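You operate a simulated robot arm through the tools that you are given. There is no shell and no other tool. Be economical: measure what you need, move in short steps, check, and stop when the job is done.

You are at the controls of a simulated two-armed robot. One attempt, no reset.

JOB
Count the packets on the top of the packing bench, then put as many of the yoghurt pots from the top of the packing bench in the orange small tote there. Put the bearing from the top of the packing bench on the top of the white cabinet. Put the tub marked "chain" from the top of the packing bench on the packing bench in front of the small totes and the tub labelled "bearing" on the long shelf under the packing bench. Put the blue padlock from the clear part of the workbench on the long shelf under the packing bench. Shut the top drawer. Fetch the blue tape and set it on the clear part of the workbench. The order is free.

It is judged by the outcome, as a careful person would: the job done as asked, and still so three seconds after it is handed in. It fails if anything else is knocked over, pushed out of place, dropped, spilled or broken.

ROBOT AND FRAMES
Two 7-joint arms with two-finger grippers on one trunk, on a base that drives. Base frame: it is fixed to the floor where the robot stands at the start and does not move with it; the origin is under the middle of the robot, x ahead of it, y to its left, z up; the surface under the hand at the start is at about z = 860. Readings come in mm, rad, newtons and seconds.
The left shoulder is at the start at [30, 175, 1304], the right one opposite. With the tool pointing down near the work surface each hand reaches from about 100 to 820 mm from the robot's upright axis, wherever it stands, measured 20 degrees to its own side. Places, roughly: bearing [750, 1000, 750]; blue tape (6x6x2 cm) [400, -2500, 200]; clear part of the workbench [400, -2100, 900]; long shelf under the packing bench [500, 1200, 300]; packet [500, 250, 1000]; packing bench in front of the small totes [400, -200, 900]; padlock [500, -2000, 1000]; small tote [500, -250, 1000]; top drawer [100, -2100, 700]; top of the white cabinet (15x50 cm) [-2460, 3100, 1480]; tub [750, 1500, 1000]; yoghurt pot [500, 500, 1000]. Payload 2.94 kg a hand.
The TCP of each hand is the grasp point between the finger pads, 30 mm short of the fingertips. In the tool frame z runs along the fingers and y along their closing line. The gripper opens to 138 mm. The gripper's body begins 109 mm behind the TCP.
Orientation is that of the tool frame in the base frame, as a unit quaternion [x, y, z, w]. With the fingers straight down and closing along the base's y, the tool's x points along the base's -x, its y along +y and its z along -z.

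CONTROLS
- The arms move only by the tool drive_tool. It takes "left_increments", "right_increments" or both (then of equal length, played together; a hand with none holds still); each is text: rows parted by semicolons, each of 7 numbers parted by spaces: the turn, a rotation vector about the tool's x, y, z in rad, then the shift along the tool's x, y, z in mm, then the closure, from 0 (fully open) to 1 (shut). In form: rx ry rz dx dy dz jaw; .... A call has 1 to 20 rows; each row is the pose to reach, as a shift and turn from the pose commanded when the call began, along the tool's axes at that moment. Each row takes 0.2 s and may step no farther than 50 mm and 0.15 rad from the row before; otherwise, or with a gripper value out of range, the whole call is refused. A pose out of reach is approached as far as the arm can. The call stops where the force on the tool passes 40 N (or 10 N more than at its start, if that is more) or the arm is blocked; 0.2 s more then pass. Each finger halts on what it meets, pressing with about 29 N; the grip force reading is that of the motor and also rises with nothing between the fingers. The clock runs only during rows and for 0.2 s after the last one: add rows that repeat a pose to give the fingers time. The reply holds the time, the measured pose of the TCP, the force on the tool along the base axes, the opening and the grip force, in the units named above and with some noise, with the torque about the TCP (base axes, N m) and any sound that the robot's microphone picked up.
- Cameras (640 x 400 px; columns grow to the right, rows downward): "scene" is now at [72.6, 19.4, 1776.4]; the picture's right is [0.25, -0.97, 0.00], its down [-0.75, -0.19, -0.64] and it looks along [0.62, 0.16, -0.77] (base axes); focal length 214 px, centre (320, 200). "left" rides on the left gripper at [71, -19, -146] in its tool frame; the picture's right is [0.26, 0.96, 0.00], its down [-0.85, 0.23, -0.48] and it looks along [-0.46, 0.12, 0.88] (tool axes); focal length 280 px, centre (320, 200). "right" rides on the right gripper at [71, 19, -146] in its tool frame; the picture's right is [-0.26, 0.97, 0.00], its down [-0.85, -0.23, -0.48] and it looks along [-0.46, -0.12, 0.88] (tool axes); focal length 280 px, centre (320, 200).
- camera(camera): a new picture of that camera. The clock stands still meanwhile.
- lift_body(by): slides the trunk up (or, below 0, down) by that many mm; the arms and the scene camera ride with it, the base frame stays. It gives what a move gives, with no picture.
- base_move(legs): drives the robot by 1 to 6 legs, each [ahead, turn to the left] in mm and rad, along the robot's own axes; the way and the turn of a leg run together, so that a leg with both is an arc; at most 1500 mm and 3.142 rad a leg. The arms and the cameras ride along, it lands a little off, and it stops where it bumps. It gives what a move gives.
- pan_tilt(pan, tilt): turns the head with the scene camera to pan (to the left, within 2.094 rad either way) and tilt (down, from -0.506 to 1.204), counted from straight ahead of the robot. It gives what a move gives.
- probe_pixels(camera, pixels): there is no depth. For up to 12 entries [column, row, z] of the newest picture of that camera ("zoom" is the newest enlarged one), the place [x, y] in the base frame at which the ray of that pixel passes the height z, good to about 2 mm. The clock stands still meanwhile.
- inspect(camera, box): a new picture of the part [left, top, right, bottom] of that camera's present view, enlarged. The clock stands still meanwhile.
- hand_in(): hands the job in; it is judged then, once.

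Keep the steps short. Do not move on a guess: measure, check each grasp and each placing, and mend mistakes. In all there are 145 turns and 198 pictures (those below and enlarged ones count). Leave the grippers open and the arms clear of the work at the hand-in unless told otherwise, and finish with a single line.

The tools are called after "Request:" by a JSON object that holds its "fn" and its "kwargs". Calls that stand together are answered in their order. drive_tool: Moves the arms, as the interface text tells. Its arguments: {"type":"object","properties":{"left_increments":{"type":"string"},"right_increments":{"type":"string"}},"required":[]} The other tools are called the same way: lift_body (by) slides the trunk up or down; base_move (legs) drives the base; pan_tilt (pan, tilt) turns the head that bears the scene camera; camera (camera) takes a picture; probe_pixels (camera, pixels) gives the place at which the rays of pixels pass given heights; inspect (camera, box) takes an enlarged picture of a part of a camera's view; hand_in () hands the job in.

At the start:

```text
clock: 0.0
left_tool_pos: [424.8, 493.9, 1320.3]
left_ee_rot: [0.0, 1.0, 0.0, 0.0]
left_contact_force: [0.7, 0.9, -0.1]
left_ft_torque: [0.0, 0.04, 0.01]
left_opening: 137.8
left_finger_force: 0.1
right_tool_pos: [563.9, 11.8, 1362.3]
right_ee_rot: [0.0, 1.0, 0.0, 0.0]
right_contact_force: [0.0, 0.3, -1.1]
right_ft_torque: [-0.01, 0.01, -0.01]
right_opening: 137.9
right_finger_force: 0.1
trunk travel left (down, up): [-475.0, 259.0]
robot x, y, heading: [-4.1, -2.5, 0.002]
head pan, tilt: [0.248, 0.881]
```

scene: 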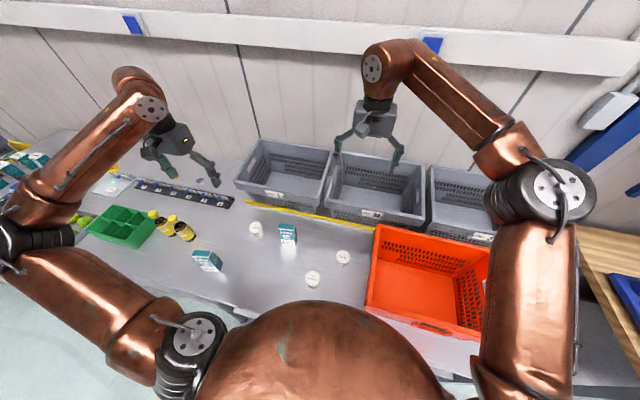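
right: 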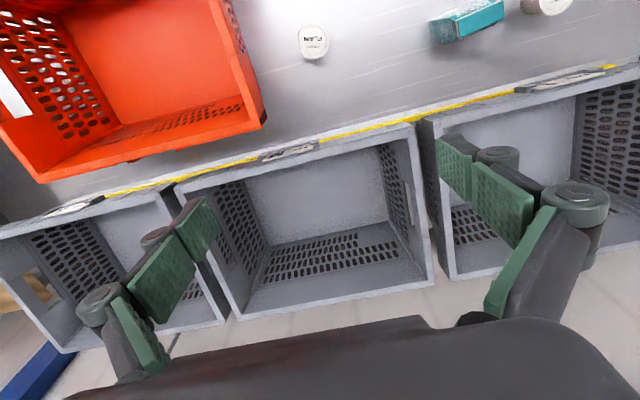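
left: 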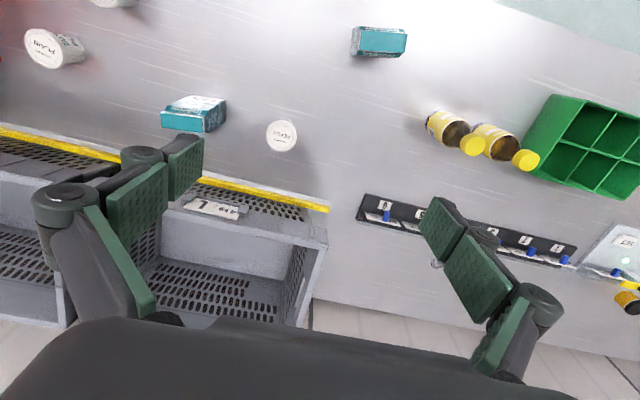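

I see teal packets, three pots, the orange tote and grey totes. First I survey the left part of the bench by panning the head.

Request:
{"fn": "pan_tilt", "kwargs": {"pan": 1.1, "tilt": 0.6}}

Request:
{"fn": "camera", "kwargs": {"camera": "scene"}}

Request:
{"fn": "inspect", "kwargs": {"camera": "scene", "box": [160, 100, 480, 300]}}

Request:
{"fn": "pan_tilt", "kwargs": {"pan": -1.3, "tilt": 0.5}}

Request:
{"fn": "camera", "kwargs": {"camera": "scene"}}

```text
clock: 1.2
left_tool_pos: [424.8, 493.5, 1321.0]
left_ee_rot: [0.001, 1.0, 0.0, 0.0]
left_contact_force: [-0.3, 0.2, 0.3]
left_ft_torque: [0.0, -0.02, 0.05]
left_opening: 137.8
left_finger_force: 0.1
right_tool_pos: [564.7, 12.2, 1362.3]
right_ee_rot: [-0.001, 1.0, 0.0, -0.001]
right_contact_force: [0.3, -0.7, 0.2]
right_ft_torque: [0.0, -0.03, -0.02]
right_opening: 138.0
right_finger_force: 0.0
trunk travel left (down, up): [-475.0, 259.0]
robot x, y, heading: [-0.8, -3.1, -0.005]
head pan, tilt: [1.1, 0.6]
```

```text
194 pictures are left
```

scene: 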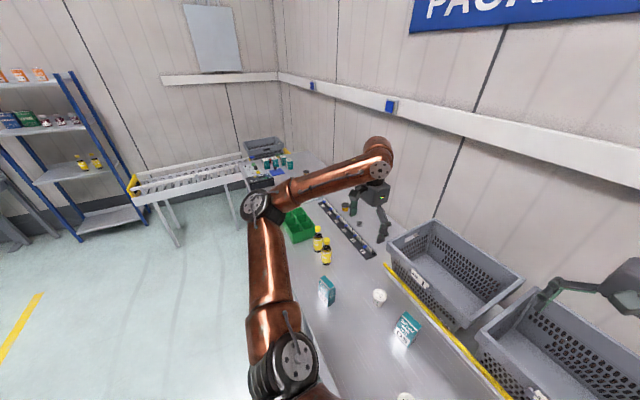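

```text
2.00 times, centred on (320, 200) of scene
```

zoom: 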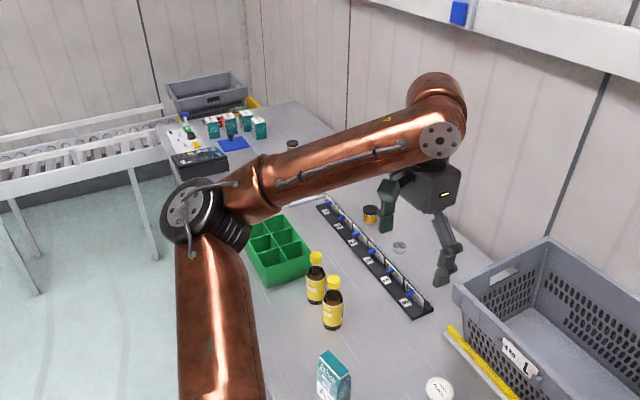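

```text
clock: 3.4
left_tool_pos: [424.8, 493.9, 1319.9]
left_ee_rot: [0.0, 1.0, 0.0, 0.0]
left_contact_force: [0.4, 1.1, 0.3]
left_ft_torque: [0.04, -0.02, -0.02]
left_opening: 137.8
left_finger_force: 0.2
right_tool_pos: [562.5, 11.5, 1362.1]
right_ee_rot: [0.0, 1.0, 0.0, 0.0]
right_contact_force: [0.3, -1.1, 0.4]
right_ft_torque: [0.0, -0.01, 0.02]
right_opening: 137.9
right_finger_force: 0.1
trunk travel left (down, up): [-475.0, 259.0]
robot x, y, heading: [-1.8, -2.1, 0.001]
head pan, tilt: [-1.3, 0.499]
```

```text
192 pictures are left
```

scene: 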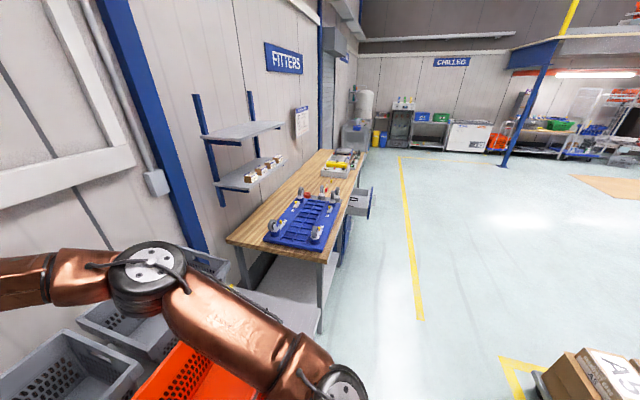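

Now an enlarged look at the workbench and drawer side, then the head to the near-bench view at full size for pots and packets.

Request:
{"fn": "inspect", "kwargs": {"camera": "scene", "box": [210, 120, 400, 260]}}

Request:
{"fn": "pan_tilt", "kwargs": {"pan": 0.5, "tilt": 0.9}}

Request:
{"fn": "camera", "kwargs": {"camera": "scene"}}

```text
2.86 times, centred on (305, 190) of scene
```

zoom: 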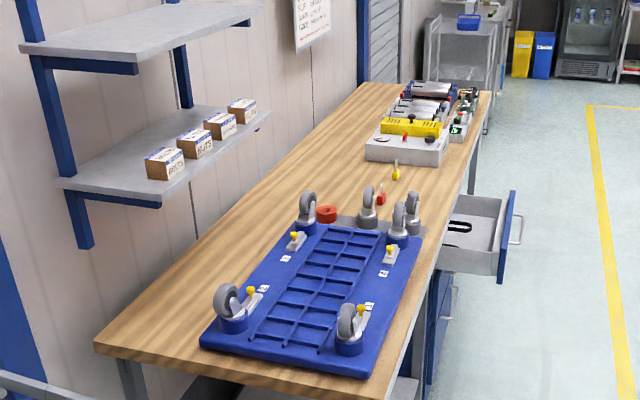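

```text
clock: 5.2
left_tool_pos: [424.0, 493.6, 1319.9]
left_ee_rot: [0.0, 1.0, 0.0, -0.001]
left_contact_force: [-0.1, -0.1, -0.7]
left_ft_torque: [0.0, -0.01, 0.01]
left_opening: 138.0
left_finger_force: 0.1
right_tool_pos: [563.1, 12.5, 1362.4]
right_ee_rot: [0.0, 1.0, 0.0, 0.0]
right_contact_force: [-0.6, -1.1, 0.0]
right_ft_torque: [0.01, 0.03, 0.04]
right_opening: 138.1
right_finger_force: 0.1
trunk travel left (down, up): [-475.0, 259.0]
robot x, y, heading: [-0.8, -0.7, -0.002]
head pan, tilt: [0.499, 0.901]
```

```text
190 pictures are left
```

scene: 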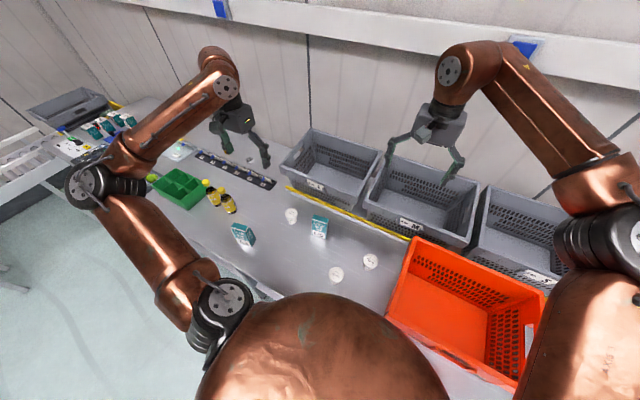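

Three pots and two packets are nearby; more packets stand at the bench's far left end. I drive about 1000 mm along the bench to look there.

Request:
{"fn": "base_move", "kwargs": {"legs": [[0, 1.571], [950, 0], [0, -1.571]]}}

Request:
{"fn": "camera", "kwargs": {"camera": "scene"}}

Request:
{"fn": "pan_tilt", "kwargs": {"pan": 0.9, "tilt": 0.75}}

Request:
{"fn": "camera", "kwargs": {"camera": "scene"}}

Request:
{"fn": "camera", "kwargs": {"camera": "left"}}

Request:
{"fn": "camera", "kwargs": {"camera": "right"}}

```text
clock: 12.3
left_tool_pos: [-474.8, 992.8, 1313.2]
left_ee_rot: [-0.683, 0.731, -0.008, -0.002]
left_contact_force: [-0.4, 1.9, -0.1]
left_ft_torque: [-0.16, -0.02, 0.04]
left_opening: 137.7
left_finger_force: 0.1
right_tool_pos: [11.9, 1105.1, 1361.2]
right_ee_rot: [-0.687, 0.727, -0.001, -0.001]
right_contact_force: [1.4, 0.0, 0.6]
right_ft_torque: [0.05, 0.09, -0.03]
right_opening: 137.8
right_finger_force: 0.1
trunk travel left (down, up): [-475.0, 259.0]
robot x, y, heading: [-13.5, 535.6, 1.33]
head pan, tilt: [0.499, 0.901]
stopped in leg 2: the robot was blocked; the commanded pose is now the measured one
```

```text
189 pictures are left
```

scene: 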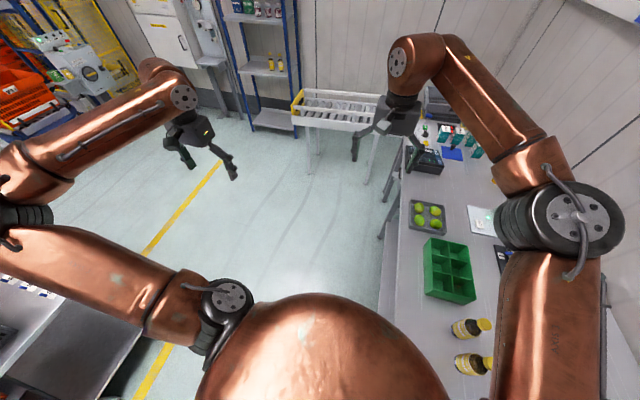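

```text
clock: 13.2
left_tool_pos: [-461.0, 993.2, 1318.8]
left_ee_rot: [-0.678, 0.735, -0.004, -0.003]
left_contact_force: [0.8, -0.9, 0.4]
left_ft_torque: [-0.04, 0.12, 0.02]
left_opening: 138.0
left_finger_force: 0.0
right_tool_pos: [28.4, 1099.8, 1361.7]
right_ee_rot: [-0.682, 0.732, 0.003, -0.003]
right_contact_force: [0.3, 0.2, -0.5]
right_ft_torque: [-0.03, 0.08, 0.0]
right_opening: 138.1
right_finger_force: 0.0
trunk travel left (down, up): [-475.0, 259.0]
robot x, y, heading: [-14.1, 535.9, 1.336]
head pan, tilt: [0.901, 0.75]
```

```text
188 pictures are left
```

scene: 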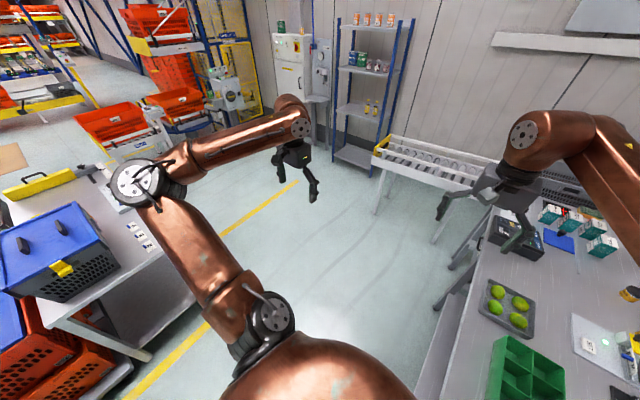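

```text
187 pictures are left
```

left: 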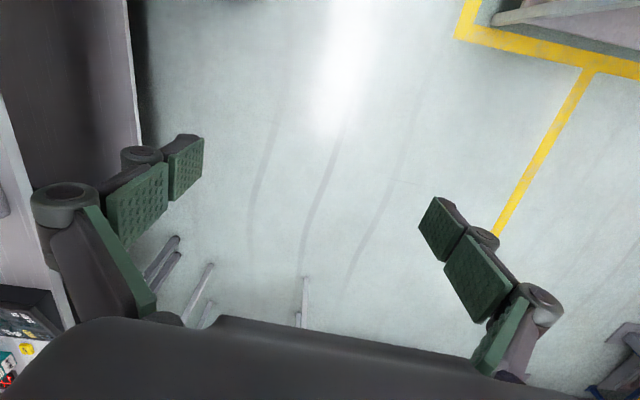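

```text
186 pictures are left
```

right: 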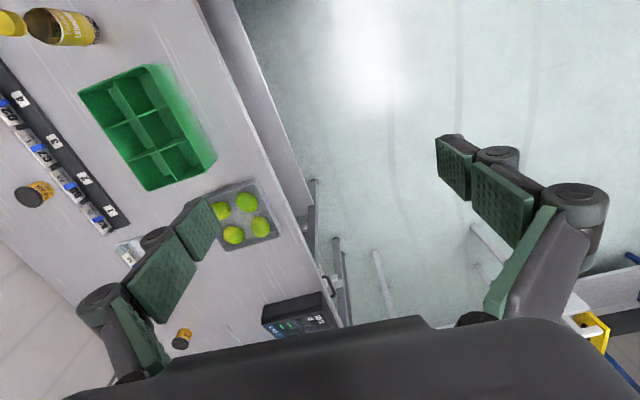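

The base bumped something. I probe the bench front edge and the table behind.

Request:
{"fn": "probe_pixels", "kwargs": {"camera": "scene", "pixels": [[416, 390, 860], [462, 275, 860], [148, 350, 500], [40, 320, 500], [500, 215, 860]]}}

Request:
{"fn": "pan_tilt", "kwargs": {"pan": 0, "tilt": 1.2}}

Request:
{"fn": "camera", "kwargs": {"camera": "scene"}}

```text
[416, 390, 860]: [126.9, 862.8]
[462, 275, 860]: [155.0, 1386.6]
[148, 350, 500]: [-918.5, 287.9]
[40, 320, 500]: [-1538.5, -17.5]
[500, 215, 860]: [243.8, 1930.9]
```

```text
clock: 14.4
left_tool_pos: [-463.7, 990.9, 1317.0]
left_ee_rot: [-0.677, 0.736, -0.004, 0.0]
left_contact_force: [-0.1, 0.0, 0.2]
left_ft_torque: [0.0, -0.01, -0.01]
left_opening: 138.1
left_finger_force: 0.0
right_tool_pos: [25.3, 1099.4, 1362.8]
right_ee_rot: [-0.683, 0.73, 0.003, 0.0]
right_contact_force: [-0.1, 0.2, -0.3]
right_ft_torque: [-0.01, 0.03, -0.04]
right_opening: 137.9
right_finger_force: 0.1
trunk travel left (down, up): [-475.0, 259.0]
robot x, y, heading: [-14.0, 533.3, 1.331]
head pan, tilt: [0.0, 1.201]
```

```text
185 pictures are left
```

scene: 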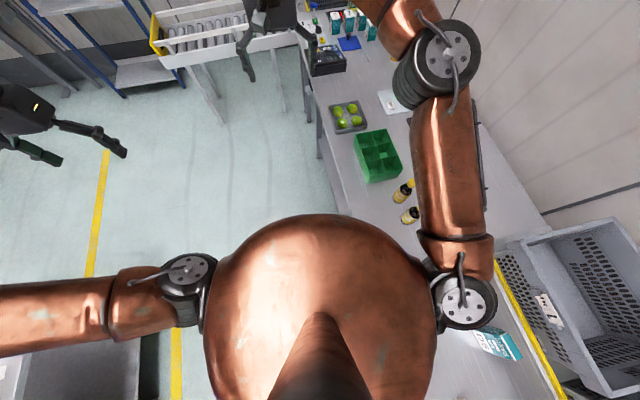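

The base is tight against the bench front (edge near x≈130). I steer away from the bench, then turn to face it again at about x −270.

Request:
{"fn": "base_move", "kwargs": {"legs": [[0, 0.75], [520, 0], [0, -2.08]]}}

Request:
{"fn": "pan_tilt", "kwargs": {"pan": 0.6, "tilt": 0.7}}

Request:
{"fn": "camera", "kwargs": {"camera": "scene"}}

```text
clock: 16.5
left_tool_pos: [-622.7, 631.6, 1321.0]
left_ee_rot: [0.866, -0.5, 0.006, 0.004]
left_contact_force: [1.3, 1.2, 0.2]
left_ft_torque: [-0.14, 0.12, 0.01]
left_opening: 138.2
left_finger_force: 0.1
right_tool_pos: [-286.5, 1004.9, 1362.4]
right_ee_rot: [0.873, -0.488, -0.004, 0.008]
right_contact_force: [0.6, 0.8, -0.9]
right_ft_torque: [-0.14, 0.07, 0.0]
right_opening: 138.1
right_finger_force: 0.0
trunk travel left (down, up): [-475.0, 259.0]
robot x, y, heading: [-5.1, 511.6, 1.851]
head pan, tilt: [0.0, 1.201]
stopped in leg 1: the robot was blocked; the commanded pose is now the measured one
```

```text
clock: 17.5
left_tool_pos: [-634.1, 627.3, 1315.9]
left_ee_rot: [0.867, -0.499, 0.009, 0.001]
left_contact_force: [-0.6, 0.3, -0.7]
left_ft_torque: [-0.05, -0.11, -0.01]
left_opening: 137.9
left_finger_force: 0.1
right_tool_pos: [-298.5, 996.9, 1360.9]
right_ee_rot: [0.873, -0.488, -0.001, 0.004]
right_contact_force: [0.0, -0.6, -0.5]
right_ft_torque: [-0.05, -0.12, -0.08]
right_opening: 137.8
right_finger_force: 0.1
trunk travel left (down, up): [-475.0, 259.0]
robot x, y, heading: [-8.3, 508.1, 1.851]
head pan, tilt: [0.6, 0.7]
```

```text
184 pictures are left
```

scene: 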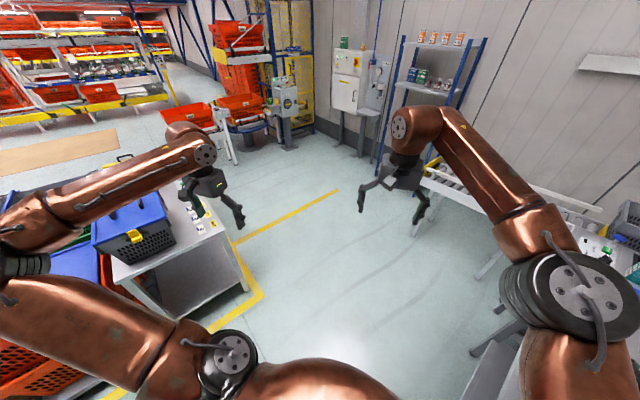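

Turn blocked again by a base corner. I drive ahead along the present heading (away from the bench) first.

Request:
{"fn": "base_move", "kwargs": {"legs": [[250, 0], [300, 0.6]]}}

```text
clock: 18.7
left_tool_pos: [-612.5, 706.6, 1325.7]
left_ee_rot: [0.851, -0.525, 0.001, 0.002]
left_contact_force: [1.2, 1.9, 0.1]
left_ft_torque: [-0.21, 0.13, 0.0]
left_opening: 138.1
left_finger_force: 0.1
right_tool_pos: [-260.4, 1061.6, 1366.6]
right_ee_rot: [0.862, -0.508, -0.01, 0.009]
right_contact_force: [1.1, 2.5, 0.5]
right_ft_torque: [-0.2, 0.13, 0.01]
right_opening: 138.3
right_finger_force: 0.1
trunk travel left (down, up): [-475.0, 259.0]
robot x, y, heading: [-21.0, 544.9, 1.684]
head pan, tilt: [0.6, 0.7]
stopped in leg 1: the robot was blocked; the commanded pose is now the measured one
```

Something blocks front-right at low height. I back off along a course away from the bench: reverse while turning so the front swings out.

Request:
{"fn": "base_move", "kwargs": {"legs": [[-250, 0], [0, 0.9]]}}

Request:
{"fn": "camera", "kwargs": {"camera": "right"}}

```text
clock: 22.9
left_tool_pos: [-476.3, -79.4, 1322.3]
left_ee_rot: [0.996, -0.094, 0.0, -0.001]
left_contact_force: [0.1, 0.2, -0.3]
left_ft_torque: [0.01, -0.01, -0.02]
left_opening: 137.9
left_finger_force: 0.1
right_tool_pos: [-543.3, 413.6, 1368.9]
right_ee_rot: [0.997, -0.074, -0.005, 0.008]
right_contact_force: [-0.3, 0.0, -0.6]
right_ft_torque: [0.01, 0.01, 0.01]
right_opening: 138.0
right_finger_force: 0.1
trunk travel left (down, up): [-475.0, 259.0]
robot x, y, heading: [5.8, 307.6, 2.602]
head pan, tilt: [0.6, 0.7]
```

```text
183 pictures are left
```

right: 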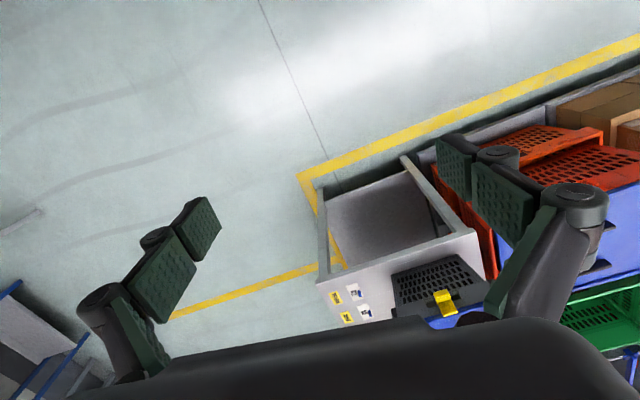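

The arm readings and the reported heading disagree; I check with a rest reading and a scene picture.

Request:
{"fn": "pan_tilt", "kwargs": {"pan": -1.6, "tilt": 0.6}}

Request:
{"fn": "camera", "kwargs": {"camera": "scene"}}

```text
clock: 24.9
left_tool_pos: [-478.0, -78.6, 1323.4]
left_ee_rot: [0.996, -0.093, 0.0, -0.002]
left_contact_force: [0.1, -0.1, -0.4]
left_ft_torque: [0.01, 0.03, 0.0]
left_opening: 138.0
left_finger_force: 0.2
right_tool_pos: [-544.3, 413.4, 1367.9]
right_ee_rot: [0.997, -0.074, -0.005, 0.008]
right_contact_force: [0.0, -0.5, 0.6]
right_ft_torque: [-0.01, -0.02, 0.0]
right_opening: 138.1
right_finger_force: 0.1
trunk travel left (down, up): [-475.0, 259.0]
robot x, y, heading: [2.5, 302.7, 2.596]
head pan, tilt: [-1.6, 0.6]
```

```text
182 pictures are left
```

scene: 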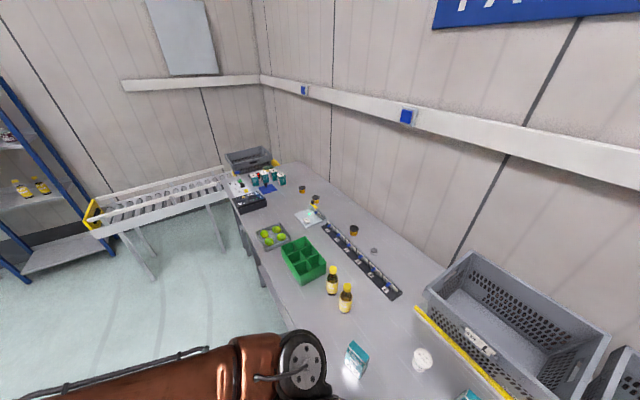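

Request:
{"fn": "probe_pixels", "kwargs": {"camera": "scene", "pixels": [[232, 208, 860], [262, 278, 860], [290, 328, 860], [345, 311, 860], [332, 293, 860], [353, 375, 860], [423, 368, 860], [465, 345, 860], [375, 250, 860], [291, 160, 860]]}}

```text
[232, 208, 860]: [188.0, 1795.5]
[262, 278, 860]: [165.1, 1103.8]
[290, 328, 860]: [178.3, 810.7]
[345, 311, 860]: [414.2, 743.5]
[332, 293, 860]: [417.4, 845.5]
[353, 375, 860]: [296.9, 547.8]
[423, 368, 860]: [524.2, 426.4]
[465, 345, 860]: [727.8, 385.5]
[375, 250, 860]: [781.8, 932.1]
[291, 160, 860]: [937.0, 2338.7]
```

Bench edge is at x≈175, parallel to y, so the heading reading is right. I move out to x≈−300, then along to y≈950 and face the bench.

Request:
{"fn": "base_move", "kwargs": {"legs": [[340, 0], [0, -1.03], [450, 0], [0, -1.571]]}}

Request:
{"fn": "pan_tilt", "kwargs": {"pan": 0.4, "tilt": 0.7}}

Request:
{"fn": "camera", "kwargs": {"camera": "scene"}}

Request:
{"fn": "camera", "kwargs": {"camera": "left"}}

```text
clock: 35.8
left_tool_pos: [-118.3, 1513.7, 1323.5]
left_ee_rot: [-0.203, 0.979, -0.002, 0.001]
left_contact_force: [0.2, 0.7, 0.7]
left_ft_torque: [0.03, 0.0, -0.01]
left_opening: 138.0
left_finger_force: 0.1
right_tool_pos: [215.6, 1145.5, 1368.3]
right_ee_rot: [-0.225, 0.974, 0.009, 0.002]
right_contact_force: [0.2, -1.0, 0.5]
right_ft_torque: [0.0, -0.01, 0.03]
right_opening: 138.0
right_finger_force: 0.0
trunk travel left (down, up): [-475.0, 259.0]
robot x, y, heading: [-301.8, 922.8, 0.064]
head pan, tilt: [-1.6, 0.6]
```

```text
clock: 37.7
left_tool_pos: [-117.5, 1513.7, 1323.4]
left_ee_rot: [-0.205, 0.979, -0.002, 0.0]
left_contact_force: [-0.1, -0.3, -0.1]
left_ft_torque: [0.01, 0.01, -0.02]
left_opening: 137.9
left_finger_force: 0.0
right_tool_pos: [215.2, 1145.5, 1367.1]
right_ee_rot: [-0.224, 0.974, 0.008, 0.002]
right_contact_force: [-0.2, -0.2, -0.9]
right_ft_torque: [0.01, 0.01, -0.03]
right_opening: 138.1
right_finger_force: 0.1
trunk travel left (down, up): [-475.0, 259.0]
robot x, y, heading: [-298.3, 928.2, 0.059]
head pan, tilt: [0.4, 0.7]
```

```text
181 pictures are left
```

scene: 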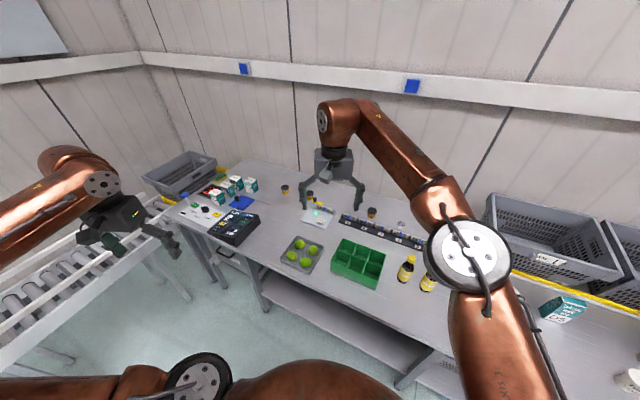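

```text
180 pictures are left
```

left: 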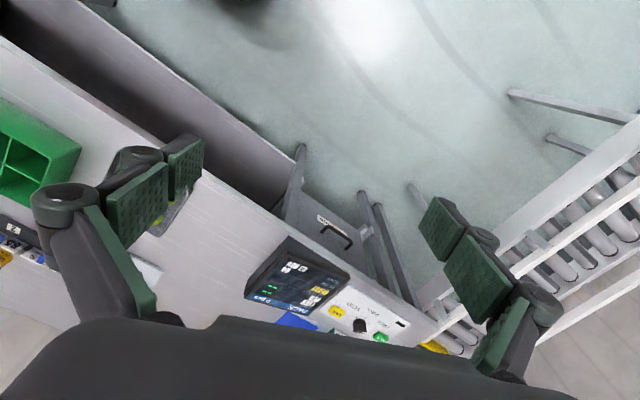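

Good vantage. Enlarge the left bench end and the middle.

Request:
{"fn": "inspect", "kwargs": {"camera": "scene", "box": [140, 150, 300, 250]}}

Request:
{"fn": "inspect", "kwargs": {"camera": "scene", "box": [260, 170, 420, 270]}}

Request:
{"fn": "inspect", "kwargs": {"camera": "scene", "box": [260, 270, 460, 400]}}

```text
4.00 times, centred on (220, 200) of scene
```

zoom: 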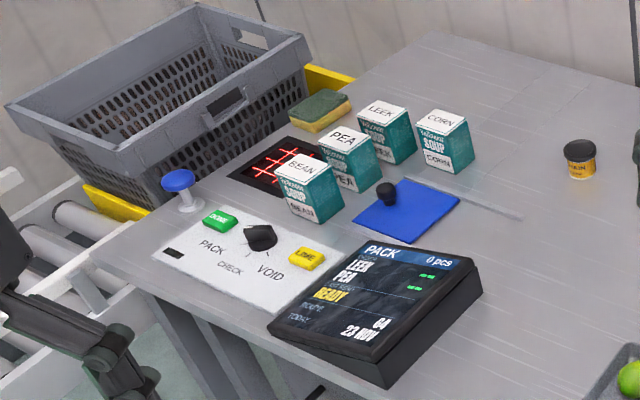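

```text
4.00 times, centred on (340, 220) of scene
```

zoom: 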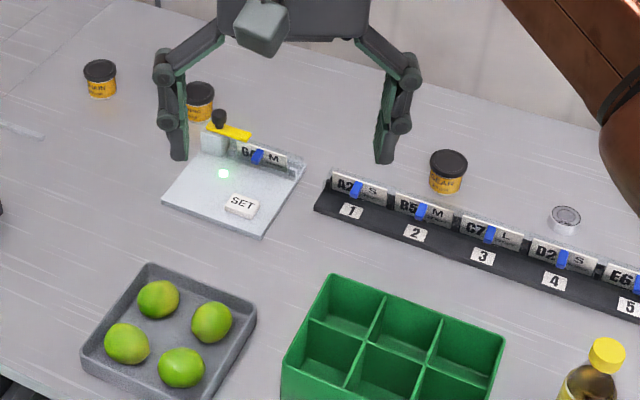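

```text
3.08 times, centred on (360, 335) of scene
```

zoom: 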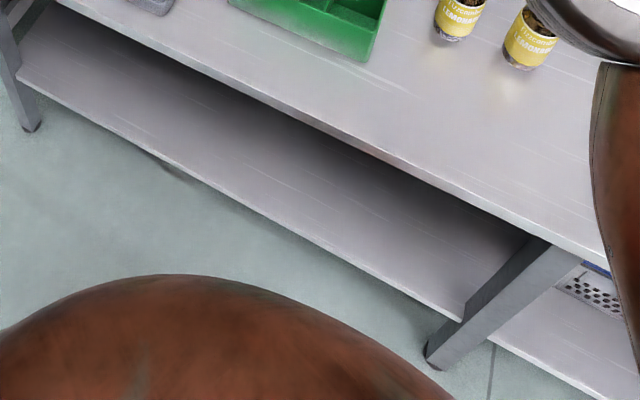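

Tubs are the small dark-lidded jars (three); the bearing is probably the little ring. Now look closely at the near packets and pots from here.

Request:
{"fn": "pan_tilt", "kwargs": {"pan": -0.6, "tilt": 0.7}}

Request:
{"fn": "camera", "kwargs": {"camera": "scene"}}

Request:
{"fn": "inspect", "kwargs": {"camera": "scene", "box": [200, 160, 420, 300]}}

Request:
{"fn": "camera", "kwargs": {"camera": "right"}}

```text
clock: 39.0
left_tool_pos: [-117.7, 1514.3, 1324.0]
left_ee_rot: [-0.204, 0.979, -0.003, 0.001]
left_contact_force: [-0.6, -0.8, -0.4]
left_ft_torque: [0.03, 0.0, -0.01]
left_opening: 137.9
left_finger_force: 0.0
right_tool_pos: [217.0, 1145.9, 1367.7]
right_ee_rot: [-0.224, 0.974, 0.01, 0.003]
right_contact_force: [-1.3, -0.2, -0.1]
right_ft_torque: [-0.03, 0.02, 0.0]
right_opening: 137.9
right_finger_force: 0.1
trunk travel left (down, up): [-475.0, 259.0]
robot x, y, heading: [-299.4, 928.4, 0.059]
head pan, tilt: [-0.6, 0.7]
```

```text
176 pictures are left
```

scene: 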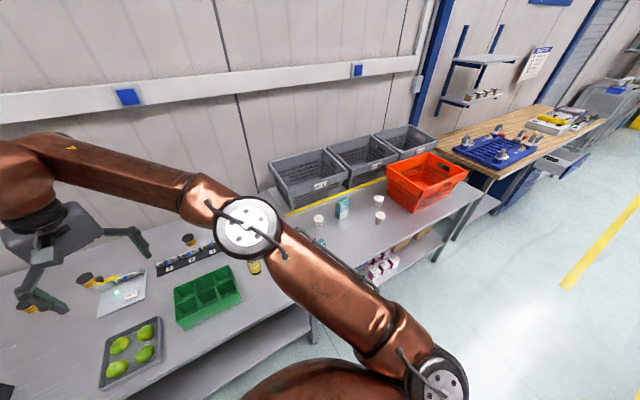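

```text
2.86 times, centred on (310, 230) of scene
```

zoom: 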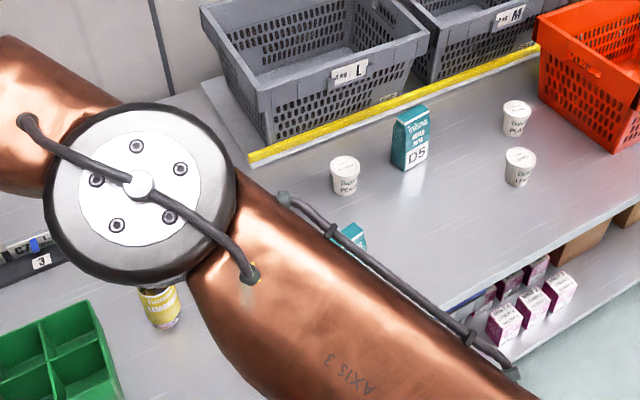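

```text
174 pictures are left
```

right: 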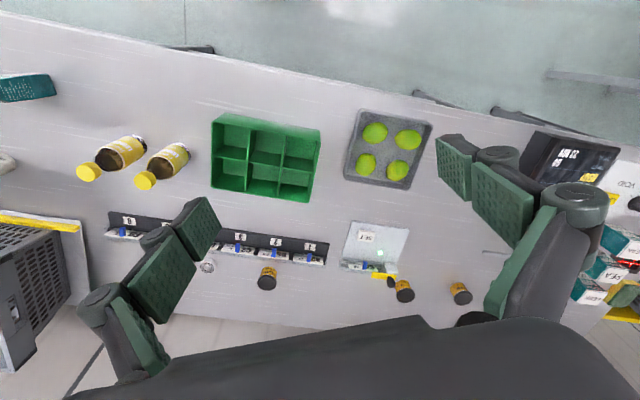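

I zoom on the tubs and the ring in the right-hand camera view.

Request:
{"fn": "inspect", "kwargs": {"camera": "right", "box": [370, 250, 500, 330]}}

Request:
{"fn": "inspect", "kwargs": {"camera": "right", "box": [180, 230, 310, 310]}}

Request:
{"fn": "inspect", "kwargs": {"camera": "scene", "box": [60, 220, 220, 320]}}

Request:
{"fn": "probe_pixels", "kwargs": {"camera": "right", "pixels": [[267, 288, 860], [404, 298, 860], [460, 300, 860], [206, 269, 860], [268, 283, 900], [404, 290, 900], [460, 292, 900], [165, 42, 860], [500, 112, 860]]}}

```text
4.92 times, centred on (435, 290) of right
```

zoom: 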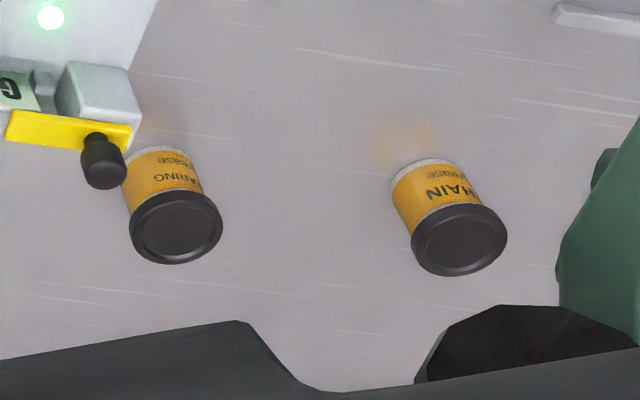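

```text
4.92 times, centred on (245, 270) of right
```

zoom: 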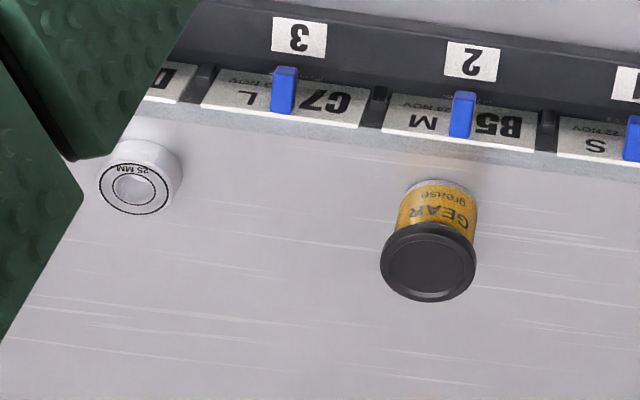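

```text
4.00 times, centred on (140, 270) of scene
```

zoom: 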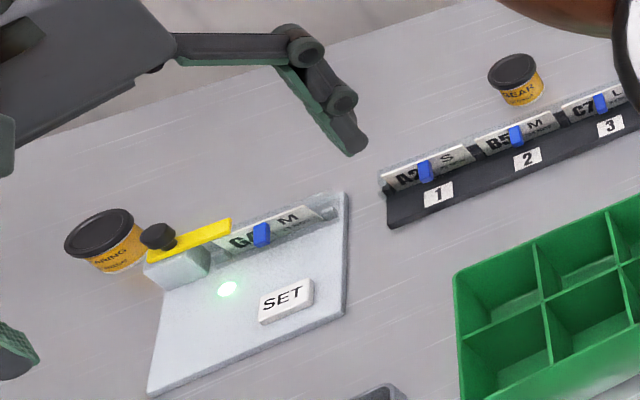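

```text
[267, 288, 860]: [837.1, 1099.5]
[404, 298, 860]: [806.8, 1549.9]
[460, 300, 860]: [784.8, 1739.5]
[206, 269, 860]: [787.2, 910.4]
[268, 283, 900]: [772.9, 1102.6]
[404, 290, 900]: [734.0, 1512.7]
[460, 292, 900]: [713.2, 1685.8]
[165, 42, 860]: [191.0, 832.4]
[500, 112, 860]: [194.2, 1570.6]
```

Labels read: chain tub ~(740,1700), bearing-grease tub ~(750,1520), gear tub ~(790,1100), the ring "25 MM" bearing ~(780,910). I drive to y≈1450 and look down at the front.

Request:
{"fn": "base_move", "kwargs": {"legs": [[0, 1.51], [500, 0], [0, -1.571]]}}

Request:
{"fn": "pan_tilt", "kwargs": {"pan": 0.0, "tilt": 0.9}}

Request:
{"fn": "camera", "kwargs": {"camera": "scene"}}

Request:
{"fn": "pan_tilt", "kwargs": {"pan": 0.7, "tilt": 0.8}}

Request:
{"fn": "camera", "kwargs": {"camera": "scene"}}

```text
clock: 49.4
left_tool_pos: [-113.8, 2006.5, 1322.3]
left_ee_rot: [-0.193, 0.981, -0.003, 0.0]
left_contact_force: [0.9, 1.4, 0.2]
left_ft_torque: [0.02, 0.01, -0.02]
left_opening: 137.9
left_finger_force: 0.1
right_tool_pos: [208.0, 1629.7, 1367.5]
right_ee_rot: [-0.212, 0.977, 0.009, 0.003]
right_contact_force: [0.8, 0.3, -0.2]
right_ft_torque: [0.02, 0.04, -0.04]
right_opening: 138.1
right_finger_force: 0.1
trunk travel left (down, up): [-475.0, 259.0]
robot x, y, heading: [-317.8, 1422.5, 0.042]
head pan, tilt: [-0.6, 0.7]
```

```text
clock: 50.4
left_tool_pos: [-114.4, 2007.4, 1322.4]
left_ee_rot: [-0.193, 0.981, -0.002, 0.001]
left_contact_force: [0.3, 0.2, 0.6]
left_ft_torque: [0.01, -0.02, 0.04]
left_opening: 138.3
left_finger_force: 0.0
right_tool_pos: [209.1, 1629.4, 1368.3]
right_ee_rot: [-0.212, 0.977, 0.009, 0.003]
right_contact_force: [-0.5, -0.1, 0.1]
right_ft_torque: [0.03, 0.01, -0.01]
right_opening: 138.0
right_finger_force: 0.1
trunk travel left (down, up): [-475.0, 259.0]
robot x, y, heading: [-314.1, 1422.8, 0.031]
head pan, tilt: [0.0, 0.901]
```

```text
170 pictures are left
```

scene: 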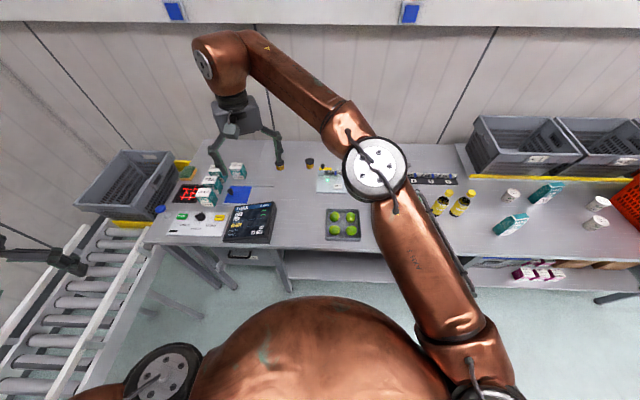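

```text
clock: 51.5
left_tool_pos: [-113.7, 2007.0, 1323.4]
left_ee_rot: [-0.193, 0.981, -0.002, 0.001]
left_contact_force: [-0.1, -1.0, 0.9]
left_ft_torque: [0.03, 0.06, 0.01]
left_opening: 138.1
left_finger_force: 0.1
right_tool_pos: [210.2, 1628.2, 1367.4]
right_ee_rot: [-0.212, 0.977, 0.01, 0.002]
right_contact_force: [0.0, 0.4, -0.6]
right_ft_torque: [0.01, 0.0, 0.02]
right_opening: 138.0
right_finger_force: 0.0
trunk travel left (down, up): [-475.0, 259.0]
robot x, y, heading: [-309.9, 1421.6, 0.034]
head pan, tilt: [0.7, 0.799]
```

```text
169 pictures are left
```

scene: 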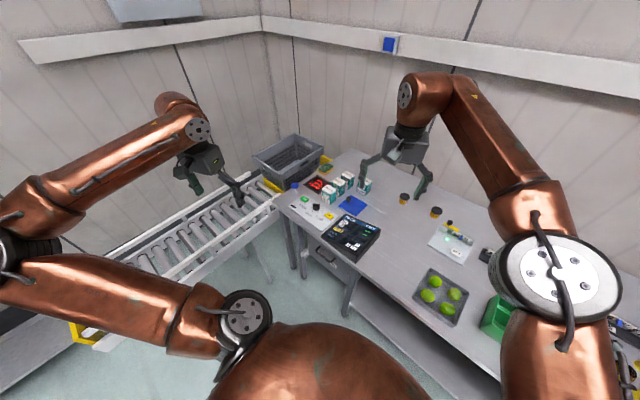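

Request:
{"fn": "probe_pixels", "kwargs": {"camera": "scene", "pixels": [[345, 314, 0], [301, 277, 0], [403, 204, 860], [435, 218, 860], [403, 196, 895], [435, 210, 895], [365, 230, 860], [270, 205, 860], [390, 350, 300]]}}

Request:
{"fn": "inspect", "kwargs": {"camera": "scene", "box": [270, 230, 430, 330]}}

Request:
{"fn": "inspect", "kwargs": {"camera": "scene", "box": [360, 170, 490, 250]}}

```text
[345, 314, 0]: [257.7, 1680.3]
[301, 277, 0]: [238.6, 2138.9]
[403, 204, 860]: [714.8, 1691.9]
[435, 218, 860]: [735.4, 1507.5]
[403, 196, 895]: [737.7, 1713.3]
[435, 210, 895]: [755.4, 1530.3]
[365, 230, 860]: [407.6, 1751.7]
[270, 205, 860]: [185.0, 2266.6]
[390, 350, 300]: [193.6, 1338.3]
```

```text
4.00 times, centred on (350, 280) of scene
```

zoom: 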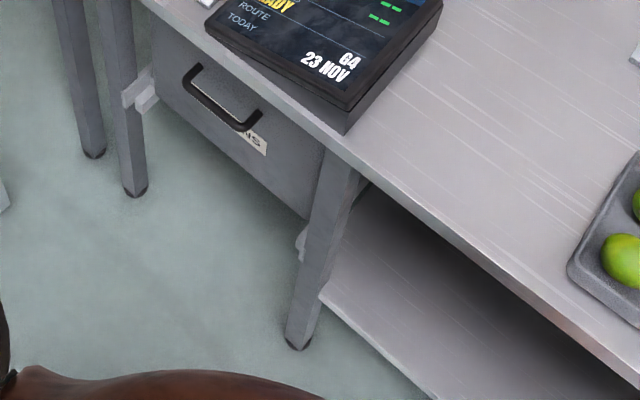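

```text
4.92 times, centred on (425, 210) of scene
```

zoom: 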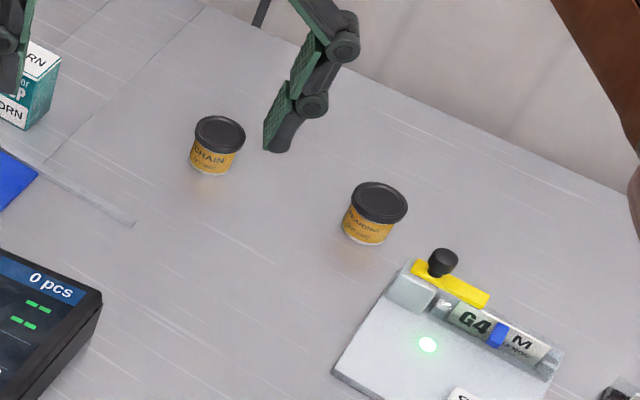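

Bench front leg at about (258,1680). I go straight ahead ~310 mm towards the bench.

Request:
{"fn": "base_move", "kwargs": {"legs": [[0, -0.09], [150, 0], [160, 0.056]]}}

Request:
{"fn": "camera", "kwargs": {"camera": "left"}}

```text
clock: 54.4
left_tool_pos: [213.5, 1986.3, 1323.5]
left_ee_rot: [-0.178, 0.984, -0.002, 0.001]
left_contact_force: [0.3, 0.3, 0.3]
left_ft_torque: [0.02, -0.03, 0.02]
left_opening: 137.9
left_finger_force: 0.2
right_tool_pos: [524.8, 1598.5, 1368.6]
right_ee_rot: [-0.196, 0.981, 0.01, 0.003]
right_contact_force: [-0.2, -0.3, 0.4]
right_ft_torque: [0.02, 0.01, 0.01]
right_opening: 138.4
right_finger_force: 0.0
trunk travel left (down, up): [-475.0, 259.0]
robot x, y, heading: [-1.2, 1409.1, 0.001]
head pan, tilt: [0.7, 0.799]
```

```text
166 pictures are left
```

left: 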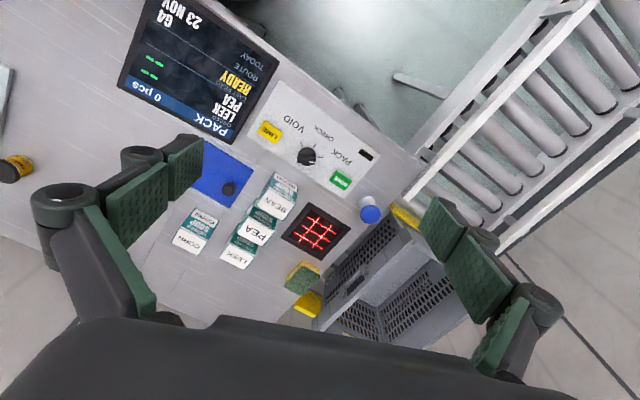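

Base is in at x≈0. The right hand must clear the tub zone: I send it to about (300,1150) and the left over to (600,1640,1150), both squared to the bench.

Request:
{"fn": "drive_tool", "kwargs": {"left_increments": "0 0 0.03 -20 -38 14 0; 0 0 0.06 -40 -76 29 0; 0 0 0.09 -60 -115 43 0; 0 0 0.12 -80 -153 58 0; 0 0 0.15 -100 -191 72 0; 0 0 0.18 -120 -229 87 0; 0 0 0.21 -140 -268 101 0; 0 0 0.24 -160 -306 115 0; 0 0 0.27 -180 -344 130 0; 0 0 0.30 -200 -382 144 0; 0 0 0.33 -220 -421 159 0; 0 0 0.358 -240 -459 173 0", "right_increments": "0 0 0.03 32 -27 0 0; 0 0 0.06 63 -54 0 0; 0 0 0.1 95 -82 0 0; 0 0 0.13 127 -109 0 0; 0 0 0.165 158 -136 0 0; 0 0 0.2 190 -163 0 0; 0 0 0.23 222 -191 0 0; 0 0 0.26 253 -218 0 0; 0 0 0.3 285 -245 0 0; 0 0 0.33 317 -272 0 0; 0 0 0.36 348 -300 0 0; 0 0 0.394 380 -327 0 0"}}

Request:
{"fn": "camera", "kwargs": {"camera": "left"}}

```text
clock: 57.0
left_tool_pos: [601.8, 1632.4, 1155.0]
left_ee_rot: [0.001, 1.0, 0.0, 0.002]
left_contact_force: [0.5, -0.4, 0.5]
left_ft_torque: [0.04, 0.01, 0.01]
left_opening: 138.0
left_finger_force: 0.1
right_tool_pos: [304.1, 1149.0, 1358.2]
right_ee_rot: [-0.001, 1.0, 0.012, 0.0]
right_contact_force: [0.7, -1.3, 0.2]
right_ft_torque: [0.11, -0.04, -0.02]
right_opening: 138.2
right_finger_force: 0.0
trunk travel left (down, up): [-475.0, 259.0]
robot x, y, heading: [-4.4, 1408.4, 0.003]
head pan, tilt: [0.7, 0.799]
```

```text
165 pictures are left
```

left: 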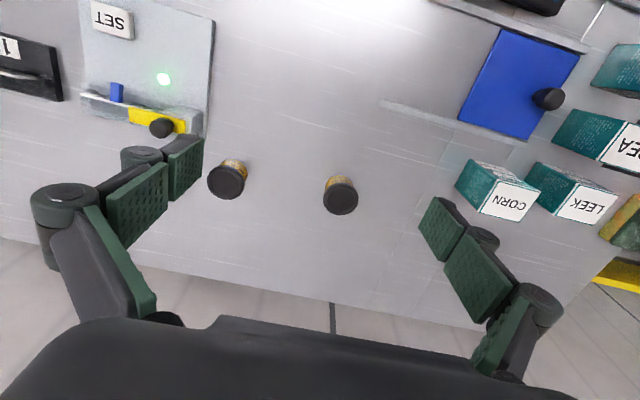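

Request:
{"fn": "inspect", "kwargs": {"camera": "left", "box": [200, 140, 370, 220]}}

Request:
{"fn": "probe_pixels", "kwargs": {"camera": "left", "pixels": [[228, 181, 910], [340, 196, 910], [228, 181, 895], [340, 196, 895], [234, 160, 860], [338, 177, 860]]}}

```text
3.76 times, centred on (285, 180) of left
```

zoom: 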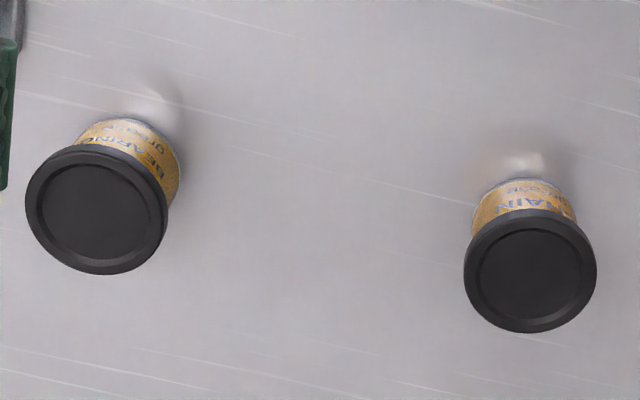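

```text
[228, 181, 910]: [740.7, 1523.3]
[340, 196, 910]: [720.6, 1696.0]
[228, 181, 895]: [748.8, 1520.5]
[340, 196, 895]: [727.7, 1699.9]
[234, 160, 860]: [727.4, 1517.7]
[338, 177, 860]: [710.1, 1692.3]
```

Request:
{"fn": "probe_pixels", "kwargs": {"camera": "left", "pixels": [[204, 138, 875], [187, 128, 910], [165, 138, 930], [175, 122, 920], [225.7, 182.7, 890], [337, 199, 890], [225.7, 182.7, 905], [337, 199, 905]]}}

Request:
{"fn": "inspect", "kwargs": {"camera": "left", "box": [80, 70, 260, 190]}}

```text
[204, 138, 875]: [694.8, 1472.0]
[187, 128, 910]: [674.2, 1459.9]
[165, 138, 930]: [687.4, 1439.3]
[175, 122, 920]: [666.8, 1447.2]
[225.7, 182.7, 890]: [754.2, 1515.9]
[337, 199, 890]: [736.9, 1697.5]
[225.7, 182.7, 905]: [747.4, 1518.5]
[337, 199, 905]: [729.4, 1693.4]
```

```text
3.33 times, centred on (170, 130) of left
```

zoom: 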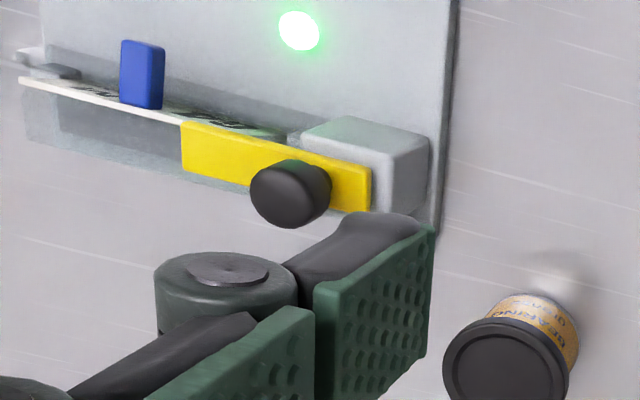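

Tub lid centre is at about (750,1517), top ~890–905. I move the left hand above it with jaws at ~95 mm, tips still above the lid.

Request:
{"fn": "drive_tool", "kwargs": {"left_increments": "0 0 0 -25 -19 33 0.1; 0 0 0 -50 -38 66 0.2; 0 0 0 -75 -58 99 0.3; 0 0 0 -100 -77 132 0.3; 0 0 0 -125 -96 160 0.3; 0 0 0 -149 -115 190 0.3; 0 0 0 -149 -115 190 0.3"}}

Request:
{"fn": "camera", "kwargs": {"camera": "left"}}

```text
clock: 58.6
left_tool_pos: [747.1, 1522.1, 963.5]
left_ee_rot: [0.002, 1.0, -0.002, 0.002]
left_contact_force: [0.2, 1.4, 0.4]
left_ft_torque: [-0.07, 0.02, 0.01]
left_opening: 96.9
left_finger_force: 0.1
right_tool_pos: [303.3, 1153.9, 1359.2]
right_ee_rot: [-0.001, 1.0, 0.01, 0.001]
right_contact_force: [-0.2, -0.7, 0.5]
right_ft_torque: [-0.05, 0.02, 0.02]
right_opening: 137.8
right_finger_force: 0.2
trunk travel left (down, up): [-475.0, 259.0]
robot x, y, heading: [-0.4, 1411.7, 0.0]
head pan, tilt: [0.7, 0.799]
```

```text
162 pictures are left
```

left: 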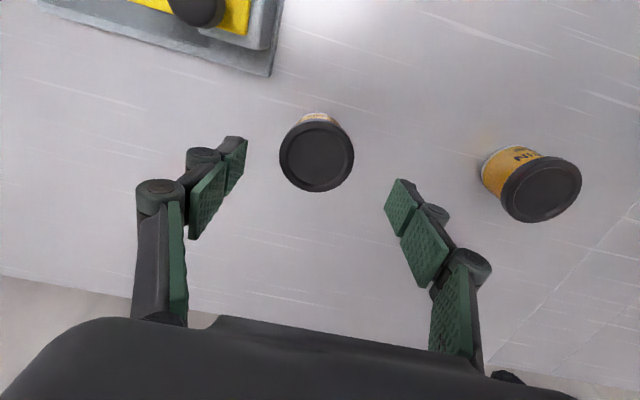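

Request:
{"fn": "probe_pixels", "kwargs": {"camera": "left", "pixels": [[317, 157, 890], [317, 157, 905], [352, 157, 905], [281, 157, 905], [540, 188, 905]]}}

```text
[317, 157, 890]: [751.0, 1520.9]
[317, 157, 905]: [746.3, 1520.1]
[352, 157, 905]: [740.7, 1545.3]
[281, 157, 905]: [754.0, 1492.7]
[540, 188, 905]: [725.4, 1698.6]
```

Aligned over it. Descend to TCP ~897 (tips ~7 mm above the bench) and close.

Request:
{"fn": "drive_tool", "kwargs": {"left_increments": "0 0 0 -2 0 25 0.3; 0 0 0 -2 0 50 0.3; 0 0 0 -2 0 66 0.3; 0 0 0 -2 0 66 0.5; 0 0 0 -2 0 66 0.7; 0 0 0 -2 0 66 0.75; 0 0 0 -2 0 66 0.75; 0 0 0 -2 0 66 0.75"}}

Request:
{"fn": "camera", "kwargs": {"camera": "left"}}

```text
clock: 60.4
left_tool_pos: [750.2, 1521.2, 898.6]
left_ee_rot: [0.001, 1.0, -0.002, 0.001]
left_contact_force: [1.0, -0.2, 0.4]
left_ft_torque: [-0.03, -0.04, -0.03]
left_opening: 54.4
left_finger_force: 28.7
right_tool_pos: [304.4, 1152.8, 1358.6]
right_ee_rot: [0.0, 1.0, 0.01, 0.001]
right_contact_force: [-0.8, -0.9, 0.1]
right_ft_torque: [0.01, 0.01, 0.04]
right_opening: 138.3
right_finger_force: 0.2
trunk travel left (down, up): [-475.0, 259.0]
robot x, y, heading: [-0.8, 1408.5, 0.003]
head pan, tilt: [0.7, 0.799]
```

```text
161 pictures are left
```

left: 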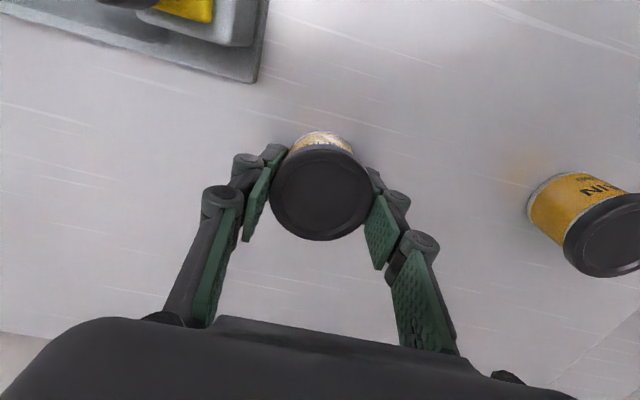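

Gripped (54.4 mm, 28.7 N). For the low shelf I need a tilted grasp, so I carry it low to a free bench spot (600,1580), set it down and let go.

Request:
{"fn": "drive_tool", "kwargs": {"left_increments": "0 0 0 0 0 -30 0.75; 0 0 0 40 15 -40 0.75; 0 0 0 80 30 -40 0.75; 0 0 0 120 45 -40 0.75; 0 0 0 150 60 -40 0.75; 0 0 0 150 60 -40 0.75; 0 0 0 150 60 -20 0.75; 0 0 0 150 60 -8 0.75; 0 0 0 150 60 -3 0.75; 0 0 0 150 60 0 0.75"}}

Request:
{"fn": "camera", "kwargs": {"camera": "left"}}

```text
clock: 62.6
left_tool_pos: [599.7, 1583.4, 899.3]
left_ee_rot: [0.001, 1.0, -0.003, 0.002]
left_contact_force: [-0.9, 1.6, 3.9]
left_ft_torque: [0.04, 0.08, -0.09]
left_opening: 54.3
left_finger_force: 29.1
right_tool_pos: [304.4, 1153.3, 1358.2]
right_ee_rot: [0.0, 1.0, 0.01, 0.002]
right_contact_force: [0.2, 0.8, 0.0]
right_ft_torque: [0.02, -0.01, 0.0]
right_opening: 138.0
right_finger_force: 0.1
trunk travel left (down, up): [-475.0, 259.0]
robot x, y, heading: [-1.1, 1409.8, 0.006]
head pan, tilt: [0.7, 0.799]
```

```text
160 pictures are left
```

left: 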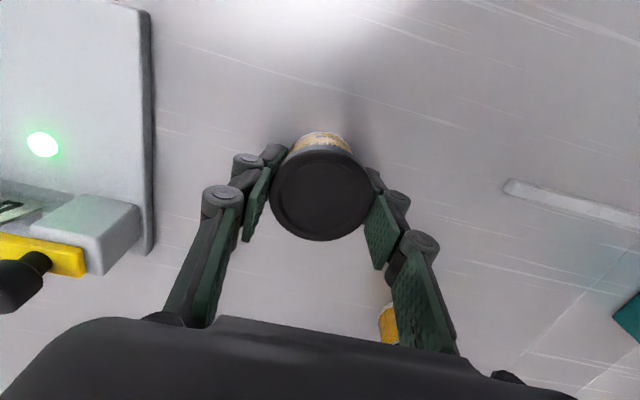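

It rests on the bench (3.9 N). Now open to ~80 mm, tilt the fingers forward 0.75 rad about the tub, and regrip.

Request:
{"fn": "drive_tool", "kwargs": {"left_increments": "0 0 0 0 0 0 0.5; 0 0 0 0 0 0 0.4; 0 -0.01 0 0 0 0 0.4; 0 -0.15 0 0 0 -2 0.4; 0 -0.3 0 0 0 -4 0.4; 0 -0.45 0 0 0 -5 0.4; 0 -0.6 0 0 0 -6 0.4; 0 -0.75 0 0 0 -6 0.4; 0 -0.75 0 0 0 -6 0.4; 0 -0.75 0 0 0 -6 0.6; 0 -0.75 0 0 0 -6 0.75; 0 -0.75 0 0 0 -6 0.75; 0 -0.75 0 0 0 -6 0.75"}}

Request:
{"fn": "camera", "kwargs": {"camera": "left"}}

```text
clock: 65.4
left_tool_pos: [602.1, 1582.2, 902.0]
left_ee_rot: [0.0, 0.93, -0.003, 0.366]
left_contact_force: [-0.7, -0.2, 0.0]
left_ft_torque: [0.03, -0.04, -0.02]
left_opening: 55.9
left_finger_force: 29.1
right_tool_pos: [304.3, 1152.4, 1360.1]
right_ee_rot: [0.0, 1.0, 0.009, 0.001]
right_contact_force: [-0.3, 0.3, -0.2]
right_ft_torque: [0.0, -0.01, 0.06]
right_opening: 138.1
right_finger_force: 0.1
trunk travel left (down, up): [-475.0, 259.0]
robot x, y, heading: [-3.8, 1407.5, 0.004]
head pan, tilt: [0.7, 0.799]
```

```text
159 pictures are left
```

left: 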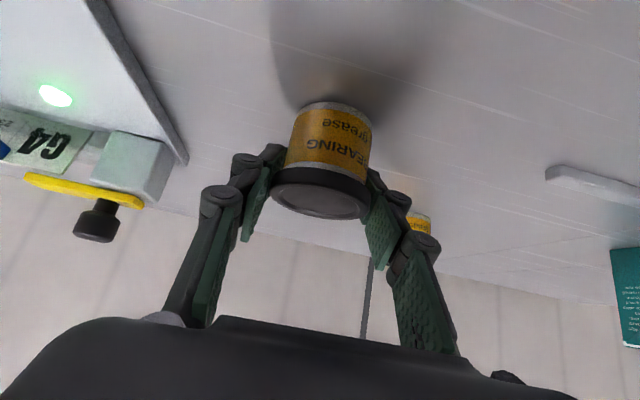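

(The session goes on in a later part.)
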